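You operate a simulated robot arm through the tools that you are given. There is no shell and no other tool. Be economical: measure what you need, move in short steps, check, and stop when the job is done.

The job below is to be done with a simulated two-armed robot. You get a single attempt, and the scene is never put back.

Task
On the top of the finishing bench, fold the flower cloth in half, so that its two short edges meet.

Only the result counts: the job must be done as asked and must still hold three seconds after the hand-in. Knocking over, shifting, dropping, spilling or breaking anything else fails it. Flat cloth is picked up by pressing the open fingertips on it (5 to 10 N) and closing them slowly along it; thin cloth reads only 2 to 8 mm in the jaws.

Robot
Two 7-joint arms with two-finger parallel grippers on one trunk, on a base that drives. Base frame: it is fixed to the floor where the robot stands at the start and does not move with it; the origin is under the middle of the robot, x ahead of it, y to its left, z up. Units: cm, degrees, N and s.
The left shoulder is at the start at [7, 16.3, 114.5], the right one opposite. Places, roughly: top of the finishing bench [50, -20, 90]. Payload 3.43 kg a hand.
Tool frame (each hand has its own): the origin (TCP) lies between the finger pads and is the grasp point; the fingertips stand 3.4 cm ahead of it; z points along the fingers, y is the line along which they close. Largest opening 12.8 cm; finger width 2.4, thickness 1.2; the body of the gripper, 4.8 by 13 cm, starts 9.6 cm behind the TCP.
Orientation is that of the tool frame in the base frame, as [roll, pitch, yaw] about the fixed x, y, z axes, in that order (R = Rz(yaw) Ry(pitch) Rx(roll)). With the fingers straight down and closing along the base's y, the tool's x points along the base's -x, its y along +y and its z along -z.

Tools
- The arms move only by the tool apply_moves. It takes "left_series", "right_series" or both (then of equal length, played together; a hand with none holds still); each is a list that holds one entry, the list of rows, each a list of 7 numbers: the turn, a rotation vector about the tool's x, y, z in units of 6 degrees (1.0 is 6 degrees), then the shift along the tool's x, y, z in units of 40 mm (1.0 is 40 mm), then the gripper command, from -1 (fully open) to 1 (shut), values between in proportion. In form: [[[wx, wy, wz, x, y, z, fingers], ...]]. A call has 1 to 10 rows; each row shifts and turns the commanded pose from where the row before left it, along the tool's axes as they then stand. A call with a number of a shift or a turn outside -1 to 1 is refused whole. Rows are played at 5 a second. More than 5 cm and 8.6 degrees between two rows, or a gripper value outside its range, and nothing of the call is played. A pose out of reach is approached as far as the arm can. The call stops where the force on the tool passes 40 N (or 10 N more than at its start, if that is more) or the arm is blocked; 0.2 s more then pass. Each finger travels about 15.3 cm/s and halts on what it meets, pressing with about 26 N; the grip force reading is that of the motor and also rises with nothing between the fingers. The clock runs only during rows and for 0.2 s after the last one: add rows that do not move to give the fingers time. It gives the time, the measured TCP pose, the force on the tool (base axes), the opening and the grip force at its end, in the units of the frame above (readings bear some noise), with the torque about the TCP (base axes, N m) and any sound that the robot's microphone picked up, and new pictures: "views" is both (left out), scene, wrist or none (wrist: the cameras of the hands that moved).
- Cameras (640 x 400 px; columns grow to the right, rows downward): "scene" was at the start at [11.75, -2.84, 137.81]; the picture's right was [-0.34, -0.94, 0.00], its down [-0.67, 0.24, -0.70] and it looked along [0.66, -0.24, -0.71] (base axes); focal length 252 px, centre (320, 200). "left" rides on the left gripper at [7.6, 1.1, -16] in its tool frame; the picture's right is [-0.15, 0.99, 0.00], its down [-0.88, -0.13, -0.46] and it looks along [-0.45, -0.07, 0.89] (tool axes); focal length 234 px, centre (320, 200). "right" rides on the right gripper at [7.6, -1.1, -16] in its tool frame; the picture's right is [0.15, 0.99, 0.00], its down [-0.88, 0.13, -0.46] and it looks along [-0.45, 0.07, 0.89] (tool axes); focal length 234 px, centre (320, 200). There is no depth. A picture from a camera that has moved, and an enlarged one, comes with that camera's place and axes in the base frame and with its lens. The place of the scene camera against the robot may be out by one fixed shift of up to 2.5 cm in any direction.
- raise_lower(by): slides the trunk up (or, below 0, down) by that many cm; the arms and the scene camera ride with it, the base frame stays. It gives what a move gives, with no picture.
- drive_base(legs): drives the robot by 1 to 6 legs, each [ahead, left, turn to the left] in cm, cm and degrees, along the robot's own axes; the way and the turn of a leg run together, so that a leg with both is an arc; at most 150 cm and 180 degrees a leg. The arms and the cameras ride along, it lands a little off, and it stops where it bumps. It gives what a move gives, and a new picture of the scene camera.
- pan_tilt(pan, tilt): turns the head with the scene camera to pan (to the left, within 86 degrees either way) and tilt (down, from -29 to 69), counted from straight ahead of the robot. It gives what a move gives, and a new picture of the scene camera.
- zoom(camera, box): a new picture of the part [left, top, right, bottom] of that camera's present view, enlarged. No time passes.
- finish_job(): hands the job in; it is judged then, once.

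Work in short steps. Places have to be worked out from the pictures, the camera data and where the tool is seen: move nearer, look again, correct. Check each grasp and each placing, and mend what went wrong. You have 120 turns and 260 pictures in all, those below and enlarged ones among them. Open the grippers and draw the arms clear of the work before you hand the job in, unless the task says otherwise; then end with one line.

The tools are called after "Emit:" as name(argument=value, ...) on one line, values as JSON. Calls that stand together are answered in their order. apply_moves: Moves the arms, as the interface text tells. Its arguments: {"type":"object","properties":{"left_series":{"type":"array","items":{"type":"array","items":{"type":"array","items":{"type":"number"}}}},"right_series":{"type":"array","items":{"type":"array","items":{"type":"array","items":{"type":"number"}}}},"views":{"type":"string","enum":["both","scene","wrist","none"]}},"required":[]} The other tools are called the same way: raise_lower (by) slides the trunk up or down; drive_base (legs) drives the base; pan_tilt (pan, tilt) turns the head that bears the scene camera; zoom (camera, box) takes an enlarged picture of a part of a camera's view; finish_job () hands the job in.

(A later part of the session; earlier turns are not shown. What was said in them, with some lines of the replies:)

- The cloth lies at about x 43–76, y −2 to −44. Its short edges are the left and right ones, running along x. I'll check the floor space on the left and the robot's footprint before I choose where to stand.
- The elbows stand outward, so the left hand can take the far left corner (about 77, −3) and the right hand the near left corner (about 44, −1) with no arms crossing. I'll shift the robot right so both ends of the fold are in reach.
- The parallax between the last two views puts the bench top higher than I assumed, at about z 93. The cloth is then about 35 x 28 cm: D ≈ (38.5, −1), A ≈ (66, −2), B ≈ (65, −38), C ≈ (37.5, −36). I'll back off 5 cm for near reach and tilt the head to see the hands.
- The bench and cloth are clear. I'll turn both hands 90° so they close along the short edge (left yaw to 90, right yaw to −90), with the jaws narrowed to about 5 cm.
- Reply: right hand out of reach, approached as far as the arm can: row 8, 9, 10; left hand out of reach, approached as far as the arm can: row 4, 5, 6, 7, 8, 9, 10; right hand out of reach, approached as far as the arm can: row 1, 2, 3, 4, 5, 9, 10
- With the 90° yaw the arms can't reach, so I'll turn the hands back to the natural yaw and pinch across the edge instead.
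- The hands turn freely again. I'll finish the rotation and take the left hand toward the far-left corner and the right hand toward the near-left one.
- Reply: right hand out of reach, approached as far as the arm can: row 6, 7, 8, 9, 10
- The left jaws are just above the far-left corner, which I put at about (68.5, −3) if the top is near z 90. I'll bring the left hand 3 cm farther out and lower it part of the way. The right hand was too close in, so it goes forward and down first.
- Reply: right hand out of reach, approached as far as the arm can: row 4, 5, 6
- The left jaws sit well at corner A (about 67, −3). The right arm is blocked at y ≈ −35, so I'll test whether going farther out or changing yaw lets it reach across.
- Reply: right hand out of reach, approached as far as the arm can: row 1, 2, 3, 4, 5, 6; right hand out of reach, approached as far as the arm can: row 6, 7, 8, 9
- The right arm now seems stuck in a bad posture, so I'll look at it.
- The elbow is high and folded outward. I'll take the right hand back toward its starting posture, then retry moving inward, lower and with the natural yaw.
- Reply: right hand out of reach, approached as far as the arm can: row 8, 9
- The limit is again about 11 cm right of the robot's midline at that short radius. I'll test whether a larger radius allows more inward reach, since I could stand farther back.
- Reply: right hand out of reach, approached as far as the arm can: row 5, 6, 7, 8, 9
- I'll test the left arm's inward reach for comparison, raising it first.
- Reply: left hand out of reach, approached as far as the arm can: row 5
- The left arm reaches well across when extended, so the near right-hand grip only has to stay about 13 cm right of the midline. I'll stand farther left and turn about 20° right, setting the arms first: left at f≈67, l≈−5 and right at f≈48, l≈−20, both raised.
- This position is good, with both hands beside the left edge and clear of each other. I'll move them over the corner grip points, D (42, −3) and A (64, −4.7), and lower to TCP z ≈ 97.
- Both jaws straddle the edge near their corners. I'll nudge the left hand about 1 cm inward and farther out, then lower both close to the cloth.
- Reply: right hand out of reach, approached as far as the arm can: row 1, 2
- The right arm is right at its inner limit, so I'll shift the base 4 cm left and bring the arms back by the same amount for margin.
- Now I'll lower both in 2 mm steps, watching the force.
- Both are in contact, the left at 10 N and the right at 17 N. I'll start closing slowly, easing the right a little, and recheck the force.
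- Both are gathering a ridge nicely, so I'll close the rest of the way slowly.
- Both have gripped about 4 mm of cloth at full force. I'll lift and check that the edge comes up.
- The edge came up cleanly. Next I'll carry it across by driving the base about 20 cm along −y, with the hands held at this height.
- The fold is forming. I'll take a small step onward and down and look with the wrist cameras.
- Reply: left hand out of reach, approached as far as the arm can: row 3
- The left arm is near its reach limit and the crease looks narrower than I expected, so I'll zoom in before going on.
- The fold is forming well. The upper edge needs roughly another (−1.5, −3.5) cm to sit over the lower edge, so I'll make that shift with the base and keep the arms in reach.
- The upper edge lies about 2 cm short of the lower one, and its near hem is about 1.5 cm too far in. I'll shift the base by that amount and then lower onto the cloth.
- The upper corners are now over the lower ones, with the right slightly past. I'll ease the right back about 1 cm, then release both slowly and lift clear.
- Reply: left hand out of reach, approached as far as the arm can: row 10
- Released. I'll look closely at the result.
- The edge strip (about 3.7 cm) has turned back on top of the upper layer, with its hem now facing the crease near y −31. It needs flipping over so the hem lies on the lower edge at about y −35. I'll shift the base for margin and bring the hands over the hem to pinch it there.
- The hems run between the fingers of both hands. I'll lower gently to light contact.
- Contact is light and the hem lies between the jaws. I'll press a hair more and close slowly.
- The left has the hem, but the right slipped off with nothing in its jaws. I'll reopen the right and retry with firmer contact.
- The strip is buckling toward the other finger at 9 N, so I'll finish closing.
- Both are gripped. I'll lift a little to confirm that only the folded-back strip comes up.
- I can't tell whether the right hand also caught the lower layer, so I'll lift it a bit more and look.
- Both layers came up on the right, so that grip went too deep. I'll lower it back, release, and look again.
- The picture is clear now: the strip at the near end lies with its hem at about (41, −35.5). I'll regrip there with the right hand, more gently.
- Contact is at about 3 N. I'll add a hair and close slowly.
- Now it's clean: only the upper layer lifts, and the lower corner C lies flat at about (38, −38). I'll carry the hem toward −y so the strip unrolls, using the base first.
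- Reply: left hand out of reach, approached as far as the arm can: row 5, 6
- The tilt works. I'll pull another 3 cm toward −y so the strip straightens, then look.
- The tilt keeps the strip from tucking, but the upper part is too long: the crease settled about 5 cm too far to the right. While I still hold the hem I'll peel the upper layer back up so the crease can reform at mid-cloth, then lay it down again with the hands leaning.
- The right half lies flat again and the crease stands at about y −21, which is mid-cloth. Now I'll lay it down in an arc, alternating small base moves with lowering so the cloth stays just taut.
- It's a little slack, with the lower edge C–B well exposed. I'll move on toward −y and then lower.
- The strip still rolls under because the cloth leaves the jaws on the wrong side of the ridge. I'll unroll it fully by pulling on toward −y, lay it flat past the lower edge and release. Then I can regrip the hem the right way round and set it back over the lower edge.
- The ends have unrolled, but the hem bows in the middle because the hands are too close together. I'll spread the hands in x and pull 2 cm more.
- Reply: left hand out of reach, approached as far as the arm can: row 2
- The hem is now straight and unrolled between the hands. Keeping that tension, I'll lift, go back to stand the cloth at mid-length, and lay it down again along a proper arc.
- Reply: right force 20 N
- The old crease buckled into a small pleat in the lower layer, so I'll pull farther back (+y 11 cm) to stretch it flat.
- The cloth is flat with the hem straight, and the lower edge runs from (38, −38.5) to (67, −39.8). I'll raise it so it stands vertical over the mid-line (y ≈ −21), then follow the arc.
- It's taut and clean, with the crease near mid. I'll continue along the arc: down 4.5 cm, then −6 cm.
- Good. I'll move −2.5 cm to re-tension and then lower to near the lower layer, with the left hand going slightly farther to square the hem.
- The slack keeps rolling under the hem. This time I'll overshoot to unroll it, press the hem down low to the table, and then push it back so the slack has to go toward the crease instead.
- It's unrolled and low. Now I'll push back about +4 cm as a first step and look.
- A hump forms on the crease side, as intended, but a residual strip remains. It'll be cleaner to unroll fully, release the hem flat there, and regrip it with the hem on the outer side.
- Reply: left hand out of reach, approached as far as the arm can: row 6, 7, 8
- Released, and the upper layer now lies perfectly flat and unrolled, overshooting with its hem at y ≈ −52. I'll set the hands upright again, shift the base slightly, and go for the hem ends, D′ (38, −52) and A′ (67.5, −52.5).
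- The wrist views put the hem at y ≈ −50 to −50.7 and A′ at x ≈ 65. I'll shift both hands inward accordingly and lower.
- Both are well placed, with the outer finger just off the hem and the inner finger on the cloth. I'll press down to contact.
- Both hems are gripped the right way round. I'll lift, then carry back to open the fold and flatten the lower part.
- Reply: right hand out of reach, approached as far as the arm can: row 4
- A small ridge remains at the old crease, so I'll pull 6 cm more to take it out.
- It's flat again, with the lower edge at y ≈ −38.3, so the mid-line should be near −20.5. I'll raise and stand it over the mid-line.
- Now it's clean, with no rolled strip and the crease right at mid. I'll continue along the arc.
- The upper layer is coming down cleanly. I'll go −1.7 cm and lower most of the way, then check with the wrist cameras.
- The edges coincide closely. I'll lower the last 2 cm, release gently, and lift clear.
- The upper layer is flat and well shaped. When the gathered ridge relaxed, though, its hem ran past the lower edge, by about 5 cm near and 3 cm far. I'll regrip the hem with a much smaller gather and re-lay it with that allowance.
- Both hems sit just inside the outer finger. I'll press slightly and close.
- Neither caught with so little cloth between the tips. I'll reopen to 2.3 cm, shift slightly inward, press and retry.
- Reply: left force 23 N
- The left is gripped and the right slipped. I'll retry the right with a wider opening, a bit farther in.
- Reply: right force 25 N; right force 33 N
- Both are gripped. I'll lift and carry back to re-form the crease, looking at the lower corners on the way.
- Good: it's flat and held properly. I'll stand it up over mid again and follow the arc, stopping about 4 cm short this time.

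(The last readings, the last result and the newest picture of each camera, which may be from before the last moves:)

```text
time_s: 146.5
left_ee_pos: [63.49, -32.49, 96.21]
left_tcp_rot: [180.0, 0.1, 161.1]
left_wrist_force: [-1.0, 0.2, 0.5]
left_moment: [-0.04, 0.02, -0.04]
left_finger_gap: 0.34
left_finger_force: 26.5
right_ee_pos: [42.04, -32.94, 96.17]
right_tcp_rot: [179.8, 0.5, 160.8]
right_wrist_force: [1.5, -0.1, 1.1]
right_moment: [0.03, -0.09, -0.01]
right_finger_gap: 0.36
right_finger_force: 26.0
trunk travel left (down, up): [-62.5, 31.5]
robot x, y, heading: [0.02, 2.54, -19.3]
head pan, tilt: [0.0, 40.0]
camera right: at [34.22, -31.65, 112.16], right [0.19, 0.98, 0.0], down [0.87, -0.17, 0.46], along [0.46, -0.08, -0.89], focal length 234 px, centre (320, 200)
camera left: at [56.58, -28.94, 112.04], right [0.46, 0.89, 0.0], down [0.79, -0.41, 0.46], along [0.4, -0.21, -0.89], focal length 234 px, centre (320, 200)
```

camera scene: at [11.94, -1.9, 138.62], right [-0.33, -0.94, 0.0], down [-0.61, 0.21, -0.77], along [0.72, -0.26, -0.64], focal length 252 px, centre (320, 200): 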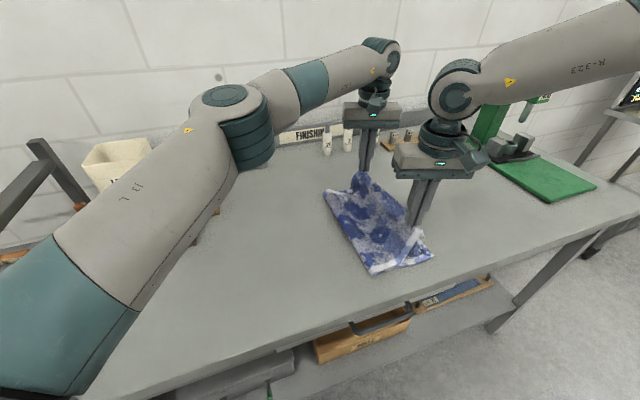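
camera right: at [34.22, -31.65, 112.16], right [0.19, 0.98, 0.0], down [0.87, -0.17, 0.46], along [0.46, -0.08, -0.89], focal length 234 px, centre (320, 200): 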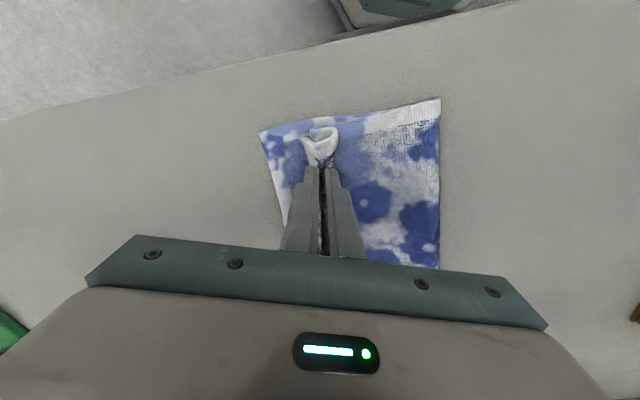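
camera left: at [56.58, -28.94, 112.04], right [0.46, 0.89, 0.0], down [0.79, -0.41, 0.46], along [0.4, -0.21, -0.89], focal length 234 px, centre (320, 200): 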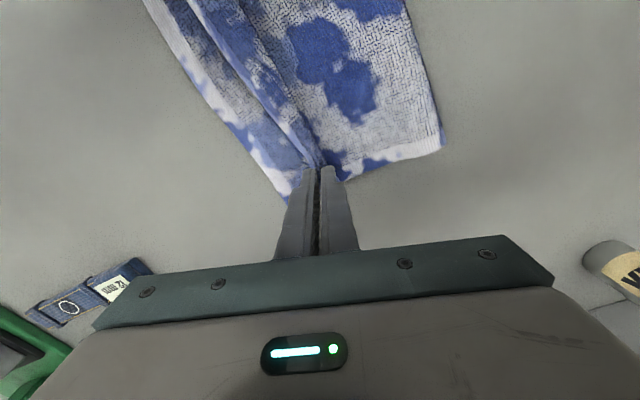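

By wrist-camera estimate the lower corners are at C (37.6, −37.6) and B (64.9, −37.4). I'll shift both hands −1 cm in x and the left −1.8 cm in y, then lower and release.

Emit:
apply_moves(left_series=[[[0, 0, 0, 0.045, -0.255, 0.05, 1], [0, 0, 0, 0.045, -0.255, 0.1, 1], [0, 0, 0, 0, 0, 0.25, 1], [0, 0, 0, 0, 0, 0, 0.92], [0, 0, 0, 0, 0, 0, 0.84], [0, 0, 0, 0, 0, 0, 0.76], [0, 0, 0, 0, 0, -0.03, 0.68], [0, 0, 0, 0, 0, -0.3, 0.62], [0, 0, 0, 0, 0, -0.7, 0.6], [0, 0, 0, 0, 0, -0.8, 0.6]]], right_series=[[[0, 0, 0, 0.12, -0.04, 0.05, 1], [0, 0, 0, 0.12, -0.04, 0.1, 1], [0, 0, 0, 0, 0, 0.25, 1], [0, 0, 0, 0, 0, 0, 0.92], [0, 0, 0, 0, 0, 0, 0.84], [0, 0, 0, 0, 0, 0, 0.76], [0, 0, 0, 0, 0, -0.03, 0.68], [0, 0, 0, 0, 0, -0.3, 0.62], [0, 0, 0, 0, 0, -0.7, 0.6], [0, 0, 0, 0, 0, -0.8, 0.6]]], views="wrist")

Emit:
zoom(camera="scene", box=[270, 160, 430, 285])

```text
time_s: 148.7
left_ee_pos: [62.33, -34.19, 102.32]
left_tcp_rot: [-179.9, 0.1, 160.8]
left_wrist_force: [-0.7, -0.3, 0.3]
left_moment: [0.0, 0.0, -0.02]
left_finger_gap: 2.55
left_finger_force: 0.0
right_ee_pos: [40.74, -33.12, 102.14]
right_tcp_rot: [179.7, 0.7, 160.8]
right_wrist_force: [0.5, 0.2, -0.3]
right_moment: [0.02, 0.01, 0.04]
right_finger_gap: 2.56
right_finger_force: 0.2
trunk travel left (down, up): [-62.5, 31.5]
robot x, y, heading: [-0.12, 2.39, -19.1]
head pan, tilt: [0.0, 40.0]
camera right: at [33.0, -31.7, 118.04], right [0.19, 0.98, 0.0], down [0.87, -0.17, 0.47], along [0.46, -0.08, -0.89], focal length 234 px, centre (320, 200)
camera left: at [55.3, -30.74, 118.12], right [0.46, 0.89, 0.0], down [0.79, -0.41, 0.46], along [0.41, -0.21, -0.89], focal length 234 px, centre (320, 200)
```

right: 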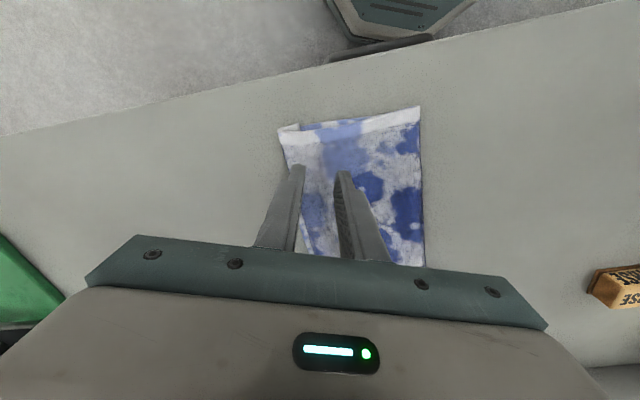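
left: 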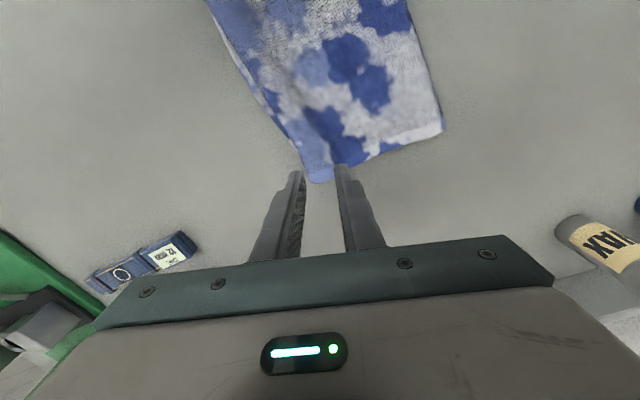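

```text
3.20 times, centred on (350, 222) of scene
camera zoom: at [11.8, -2.13, 138.61], right [-0.33, -0.94, 0.0], down [-0.61, 0.21, -0.77], along [0.72, -0.25, -0.64], focal length 807 px, centre (224, 128)
```

zoom: 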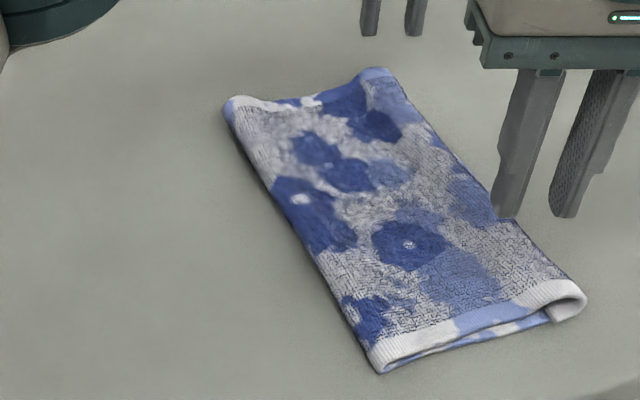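

Very close now. I'll look closely at the meeting edges.

Emit:
zoom(camera="right", box=[250, 90, 440, 270])

Emit:
zoom(camera="left", box=[200, 0, 400, 200])

```text
2.22 times, centred on (345, 180) of right
camera zoom: at [33.0, -31.7, 118.04], right [0.19, 0.98, 0.0], down [0.87, -0.17, 0.47], along [0.46, -0.08, -0.89], focal length 520 px, centre (264, 244)
```

zoom: 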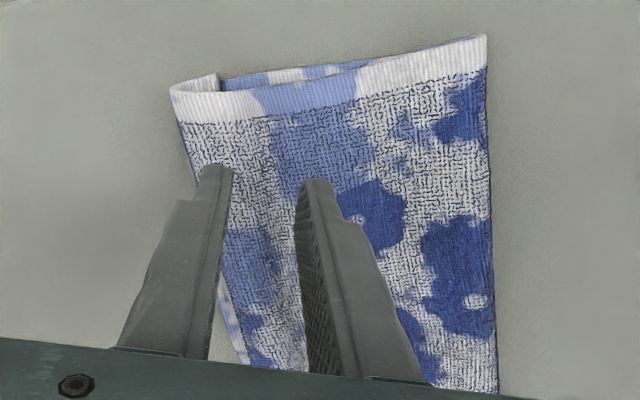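

```text
2.00 times, centred on (300, 100) of left
camera zoom: at [55.3, -30.74, 118.12], right [0.46, 0.89, 0.0], down [0.79, -0.41, 0.46], along [0.41, -0.21, -0.89], focal length 468 px, centre (360, 400)
```

zoom: 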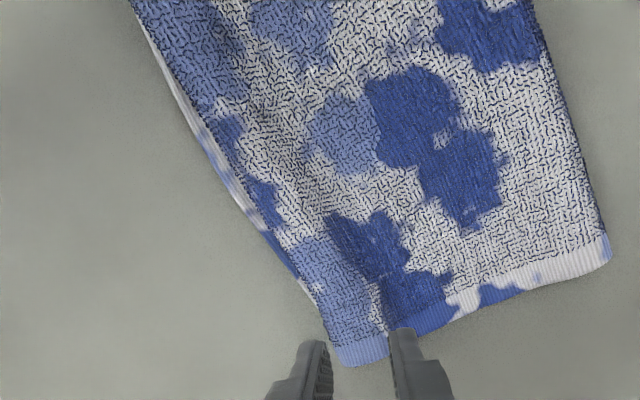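

Emit:
zoom(camera="scene", box=[390, 230, 440, 270])

Emit:
zoom(camera="scene", box=[340, 170, 400, 215])

```text
10.00 times, centred on (415, 250) of scene
camera zoom: at [11.8, -2.13, 138.61], right [-0.33, -0.94, 0.0], down [-0.61, 0.21, -0.77], along [0.72, -0.25, -0.64], focal length 2522 px, centre (-630, -300)
```

zoom: 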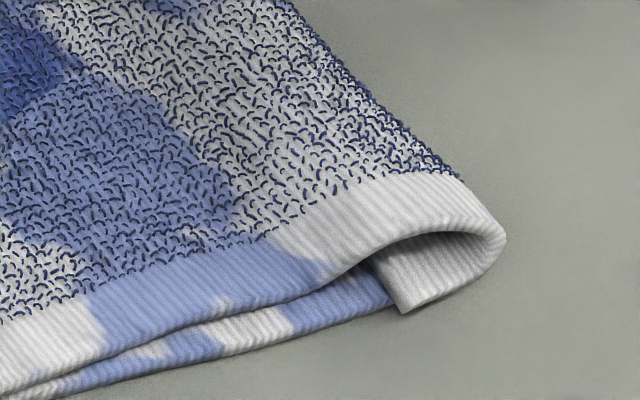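

```text
8.89 times, centred on (370, 192) of scene
camera zoom: at [11.8, -2.13, 138.61], right [-0.33, -0.94, 0.0], down [-0.61, 0.21, -0.77], along [0.72, -0.25, -0.64], focal length 2242 px, centre (-124, 267)
```

zoom: 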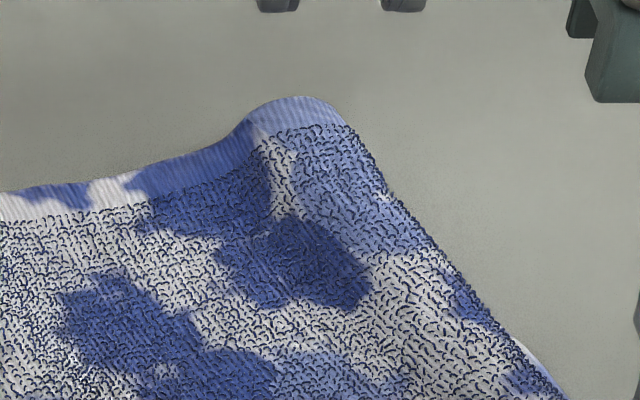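

At the near end the upper corner lies on the lower corner, with only a small rounded tuck beside it. At the far end the edges are within about 2 cm, and the crease runs parallel, about 17.5 cm away. Another regrip could make this worse, so I'll open the hands, raise them and back off, then check once more.

Emit:
apply_moves(left_series=[[[0, 0, 0, 0.3, 0, -0.7, 0.6], [0, 0, 0, 0.3, 0, -0.7, 0.6], [0, 0, 0, 0.5, 0, -0.5, 0.2], [0, 0, 0, 0.5, 0, -0.3, -0.4], [0, 0, 0, 0.5, 0, 0, -1], [0, 0, 0, 0, 0, 0, -1]]], right_series=[[[0, 0, 0, 0, -0.3, -0.7, 0.6], [0, 0, 0, 0, -0.5, -0.7, 0.6], [0, 0, 0, 0, -0.7, -0.3, 0.2], [0, 0, 0, 0, -0.7, 0, -0.4], [0, 0, 0, 0, -0.7, 0, -1], [0, 0, 0, 0, 0, 0, -1]]], views="none")

Emit:
drive_base(legs=[[-15, 0, 0]])

Emit:
zoom(camera="scene", box=[280, 120, 460, 240])

```text
time_s: 150.1
left_ee_pos: [54.4, -31.49, 110.79]
left_tcp_rot: [-180.0, -0.1, 161.1]
left_wrist_force: [0.5, 0.1, -0.7]
left_moment: [0.02, -0.02, 0.02]
left_finger_gap: 12.81
left_finger_force: 0.0
right_ee_pos: [36.84, -43.85, 108.66]
right_tcp_rot: [179.8, 0.5, 160.9]
right_wrist_force: [0.1, -0.1, 0.6]
right_moment: [-0.01, 0.0, -0.04]
right_finger_gap: 12.77
right_finger_force: 0.0
trunk travel left (down, up): [-62.5, 31.5]
robot x, y, heading: [0.06, 2.18, -19.3]
head pan, tilt: [0.0, 40.0]
```

```text
time_s: 151.5
left_ee_pos: [40.46, -26.41, 110.64]
left_tcp_rot: [180.0, 0.0, 161.2]
left_wrist_force: [0.0, -0.3, 0.2]
left_moment: [0.0, 0.01, 0.0]
left_finger_gap: 12.79
left_finger_force: 0.1
right_ee_pos: [22.79, -38.84, 108.61]
right_tcp_rot: [179.6, 0.5, 161.0]
right_wrist_force: [-0.2, -0.2, -0.8]
right_moment: [0.03, 0.03, -0.02]
right_finger_gap: 12.8
right_finger_force: 0.3
trunk travel left (down, up): [-62.5, 31.5]
robot x, y, heading: [-14.12, 6.94, -19.0]
head pan, tilt: [0.0, 40.0]
camera scene: at [-2.18, 2.84, 138.59], right [-0.33, -0.94, 0.0], down [-0.61, 0.21, -0.77], along [0.72, -0.25, -0.64], focal length 252 px, centre (320, 200)
```

scene: 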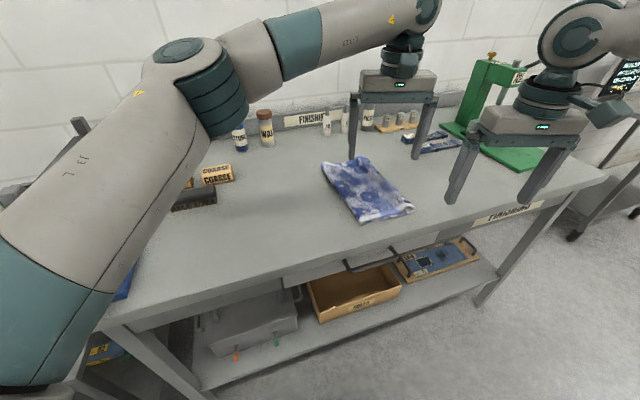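

```text
3.33 times, centred on (370, 180) of scene
camera zoom: at [-2.18, 2.84, 138.59], right [-0.33, -0.94, 0.0], down [-0.61, 0.21, -0.77], along [0.72, -0.25, -0.64], focal length 841 px, centre (153, 267)
```

zoom: 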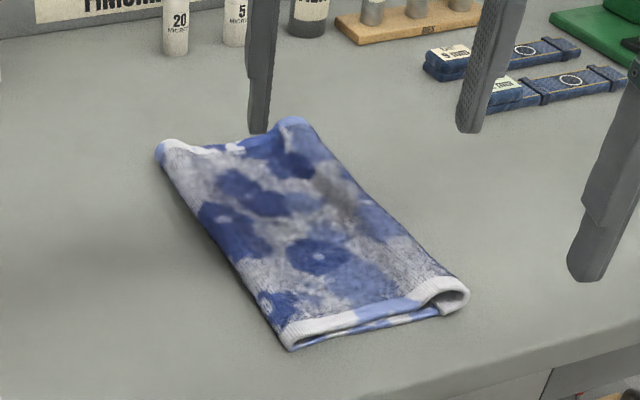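

I'll view the open edge from the right side to confirm that the two short edges really meet.

Emit:
drive_base(legs=[[0, -62, 0], [0, 0, 45]])

Emit:
pan_tilt(pan=5, tilt=35)

```text
time_s: 157.1
left_ee_pos: [27.8, -35.1, 110.74]
left_tcp_rot: [-180.0, 0.1, -152.5]
left_wrist_force: [-0.2, -0.7, -1.0]
left_moment: [0.0, -0.01, 0.0]
left_finger_gap: 12.78
left_finger_force: 0.0
right_ee_pos: [24.48, -56.31, 108.63]
right_tcp_rot: [179.6, 0.6, -152.8]
right_wrist_force: [-0.4, -0.3, 0.1]
right_moment: [0.0, 0.02, -0.01]
right_finger_gap: 12.82
right_finger_force: 0.1
trunk travel left (down, up): [-62.5, 31.5]
robot x, y, heading: [-34.0, -51.21, 27.0]
head pan, tilt: [0.0, 40.0]
camera scene: at [-22.97, -45.03, 138.6], right [0.45, -0.89, 0.0], down [-0.57, -0.29, -0.77], along [0.68, 0.35, -0.64], focal length 252 px, centre (320, 200)
```

scene: 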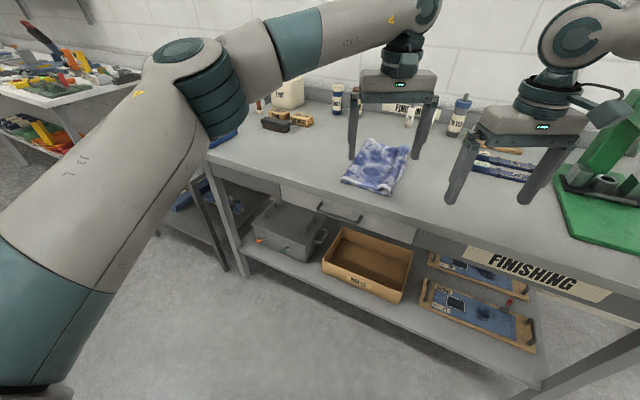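

```text
time_s: 157.7
left_ee_pos: [27.78, -34.96, 110.73]
left_tcp_rot: [179.9, 0.0, -152.6]
left_wrist_force: [0.4, 0.4, -0.2]
left_moment: [-0.02, 0.02, 0.0]
left_finger_gap: 12.81
left_finger_force: 0.0
right_ee_pos: [24.7, -56.27, 108.55]
right_tcp_rot: [179.7, 0.5, -152.8]
right_wrist_force: [0.4, 0.2, -0.3]
right_moment: [0.04, 0.01, 0.01]
right_finger_gap: 12.8
right_finger_force: 0.0
trunk travel left (down, up): [-62.5, 31.5]
robot x, y, heading: [-33.72, -51.11, 26.9]
head pan, tilt: [5.0, 35.0]
camera scene: at [-23.08, -44.22, 139.35], right [0.53, -0.85, 0.0], down [-0.49, -0.3, -0.82], along [0.69, 0.43, -0.57], focal length 252 px, centre (320, 200)
```

scene: 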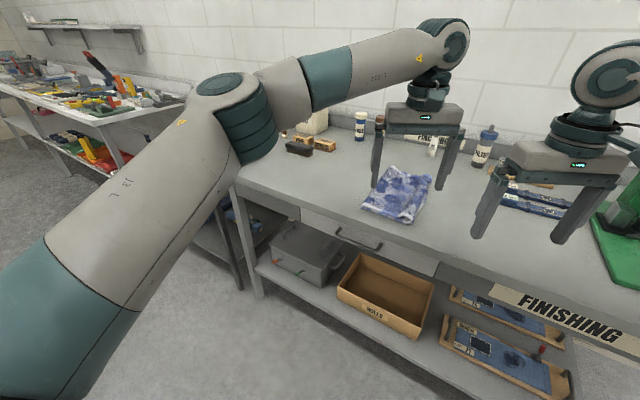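

Emit:
zoom(camera="scene", box=[350, 155, 450, 230])

```text
5.33 times, centred on (400, 192) of scene
camera zoom: at [-23.08, -44.22, 139.35], right [0.53, -0.85, 0.0], down [-0.49, -0.3, -0.82], along [0.69, 0.43, -0.57], focal length 1345 px, centre (-107, 240)
```

zoom: 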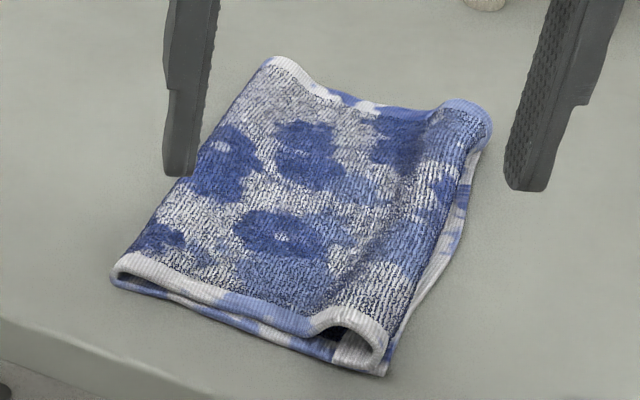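

Seen from the right, the fold's open side lines up along its whole length: the lower short edge runs right beneath the upper layer's edge, which has a slight tuck under it. The cloth lies flat on the bench, the grippers are open, the arms are clear, and nothing else has been disturbed. I'm handing it in.

Emit:
finish_job()

```text
The job is handed in.
```

I folded the flower cloth in half on the finishing bench and handed it in, but the two short edges don't meet exactly. The upper short edge has a small tuck under it, so by my estimate it sits about 2–3 cm inside the lower one. The folded outline itself lines up along its whole length. Nothing else was moved, as far as the pictures show, and the grippers are open and clear.
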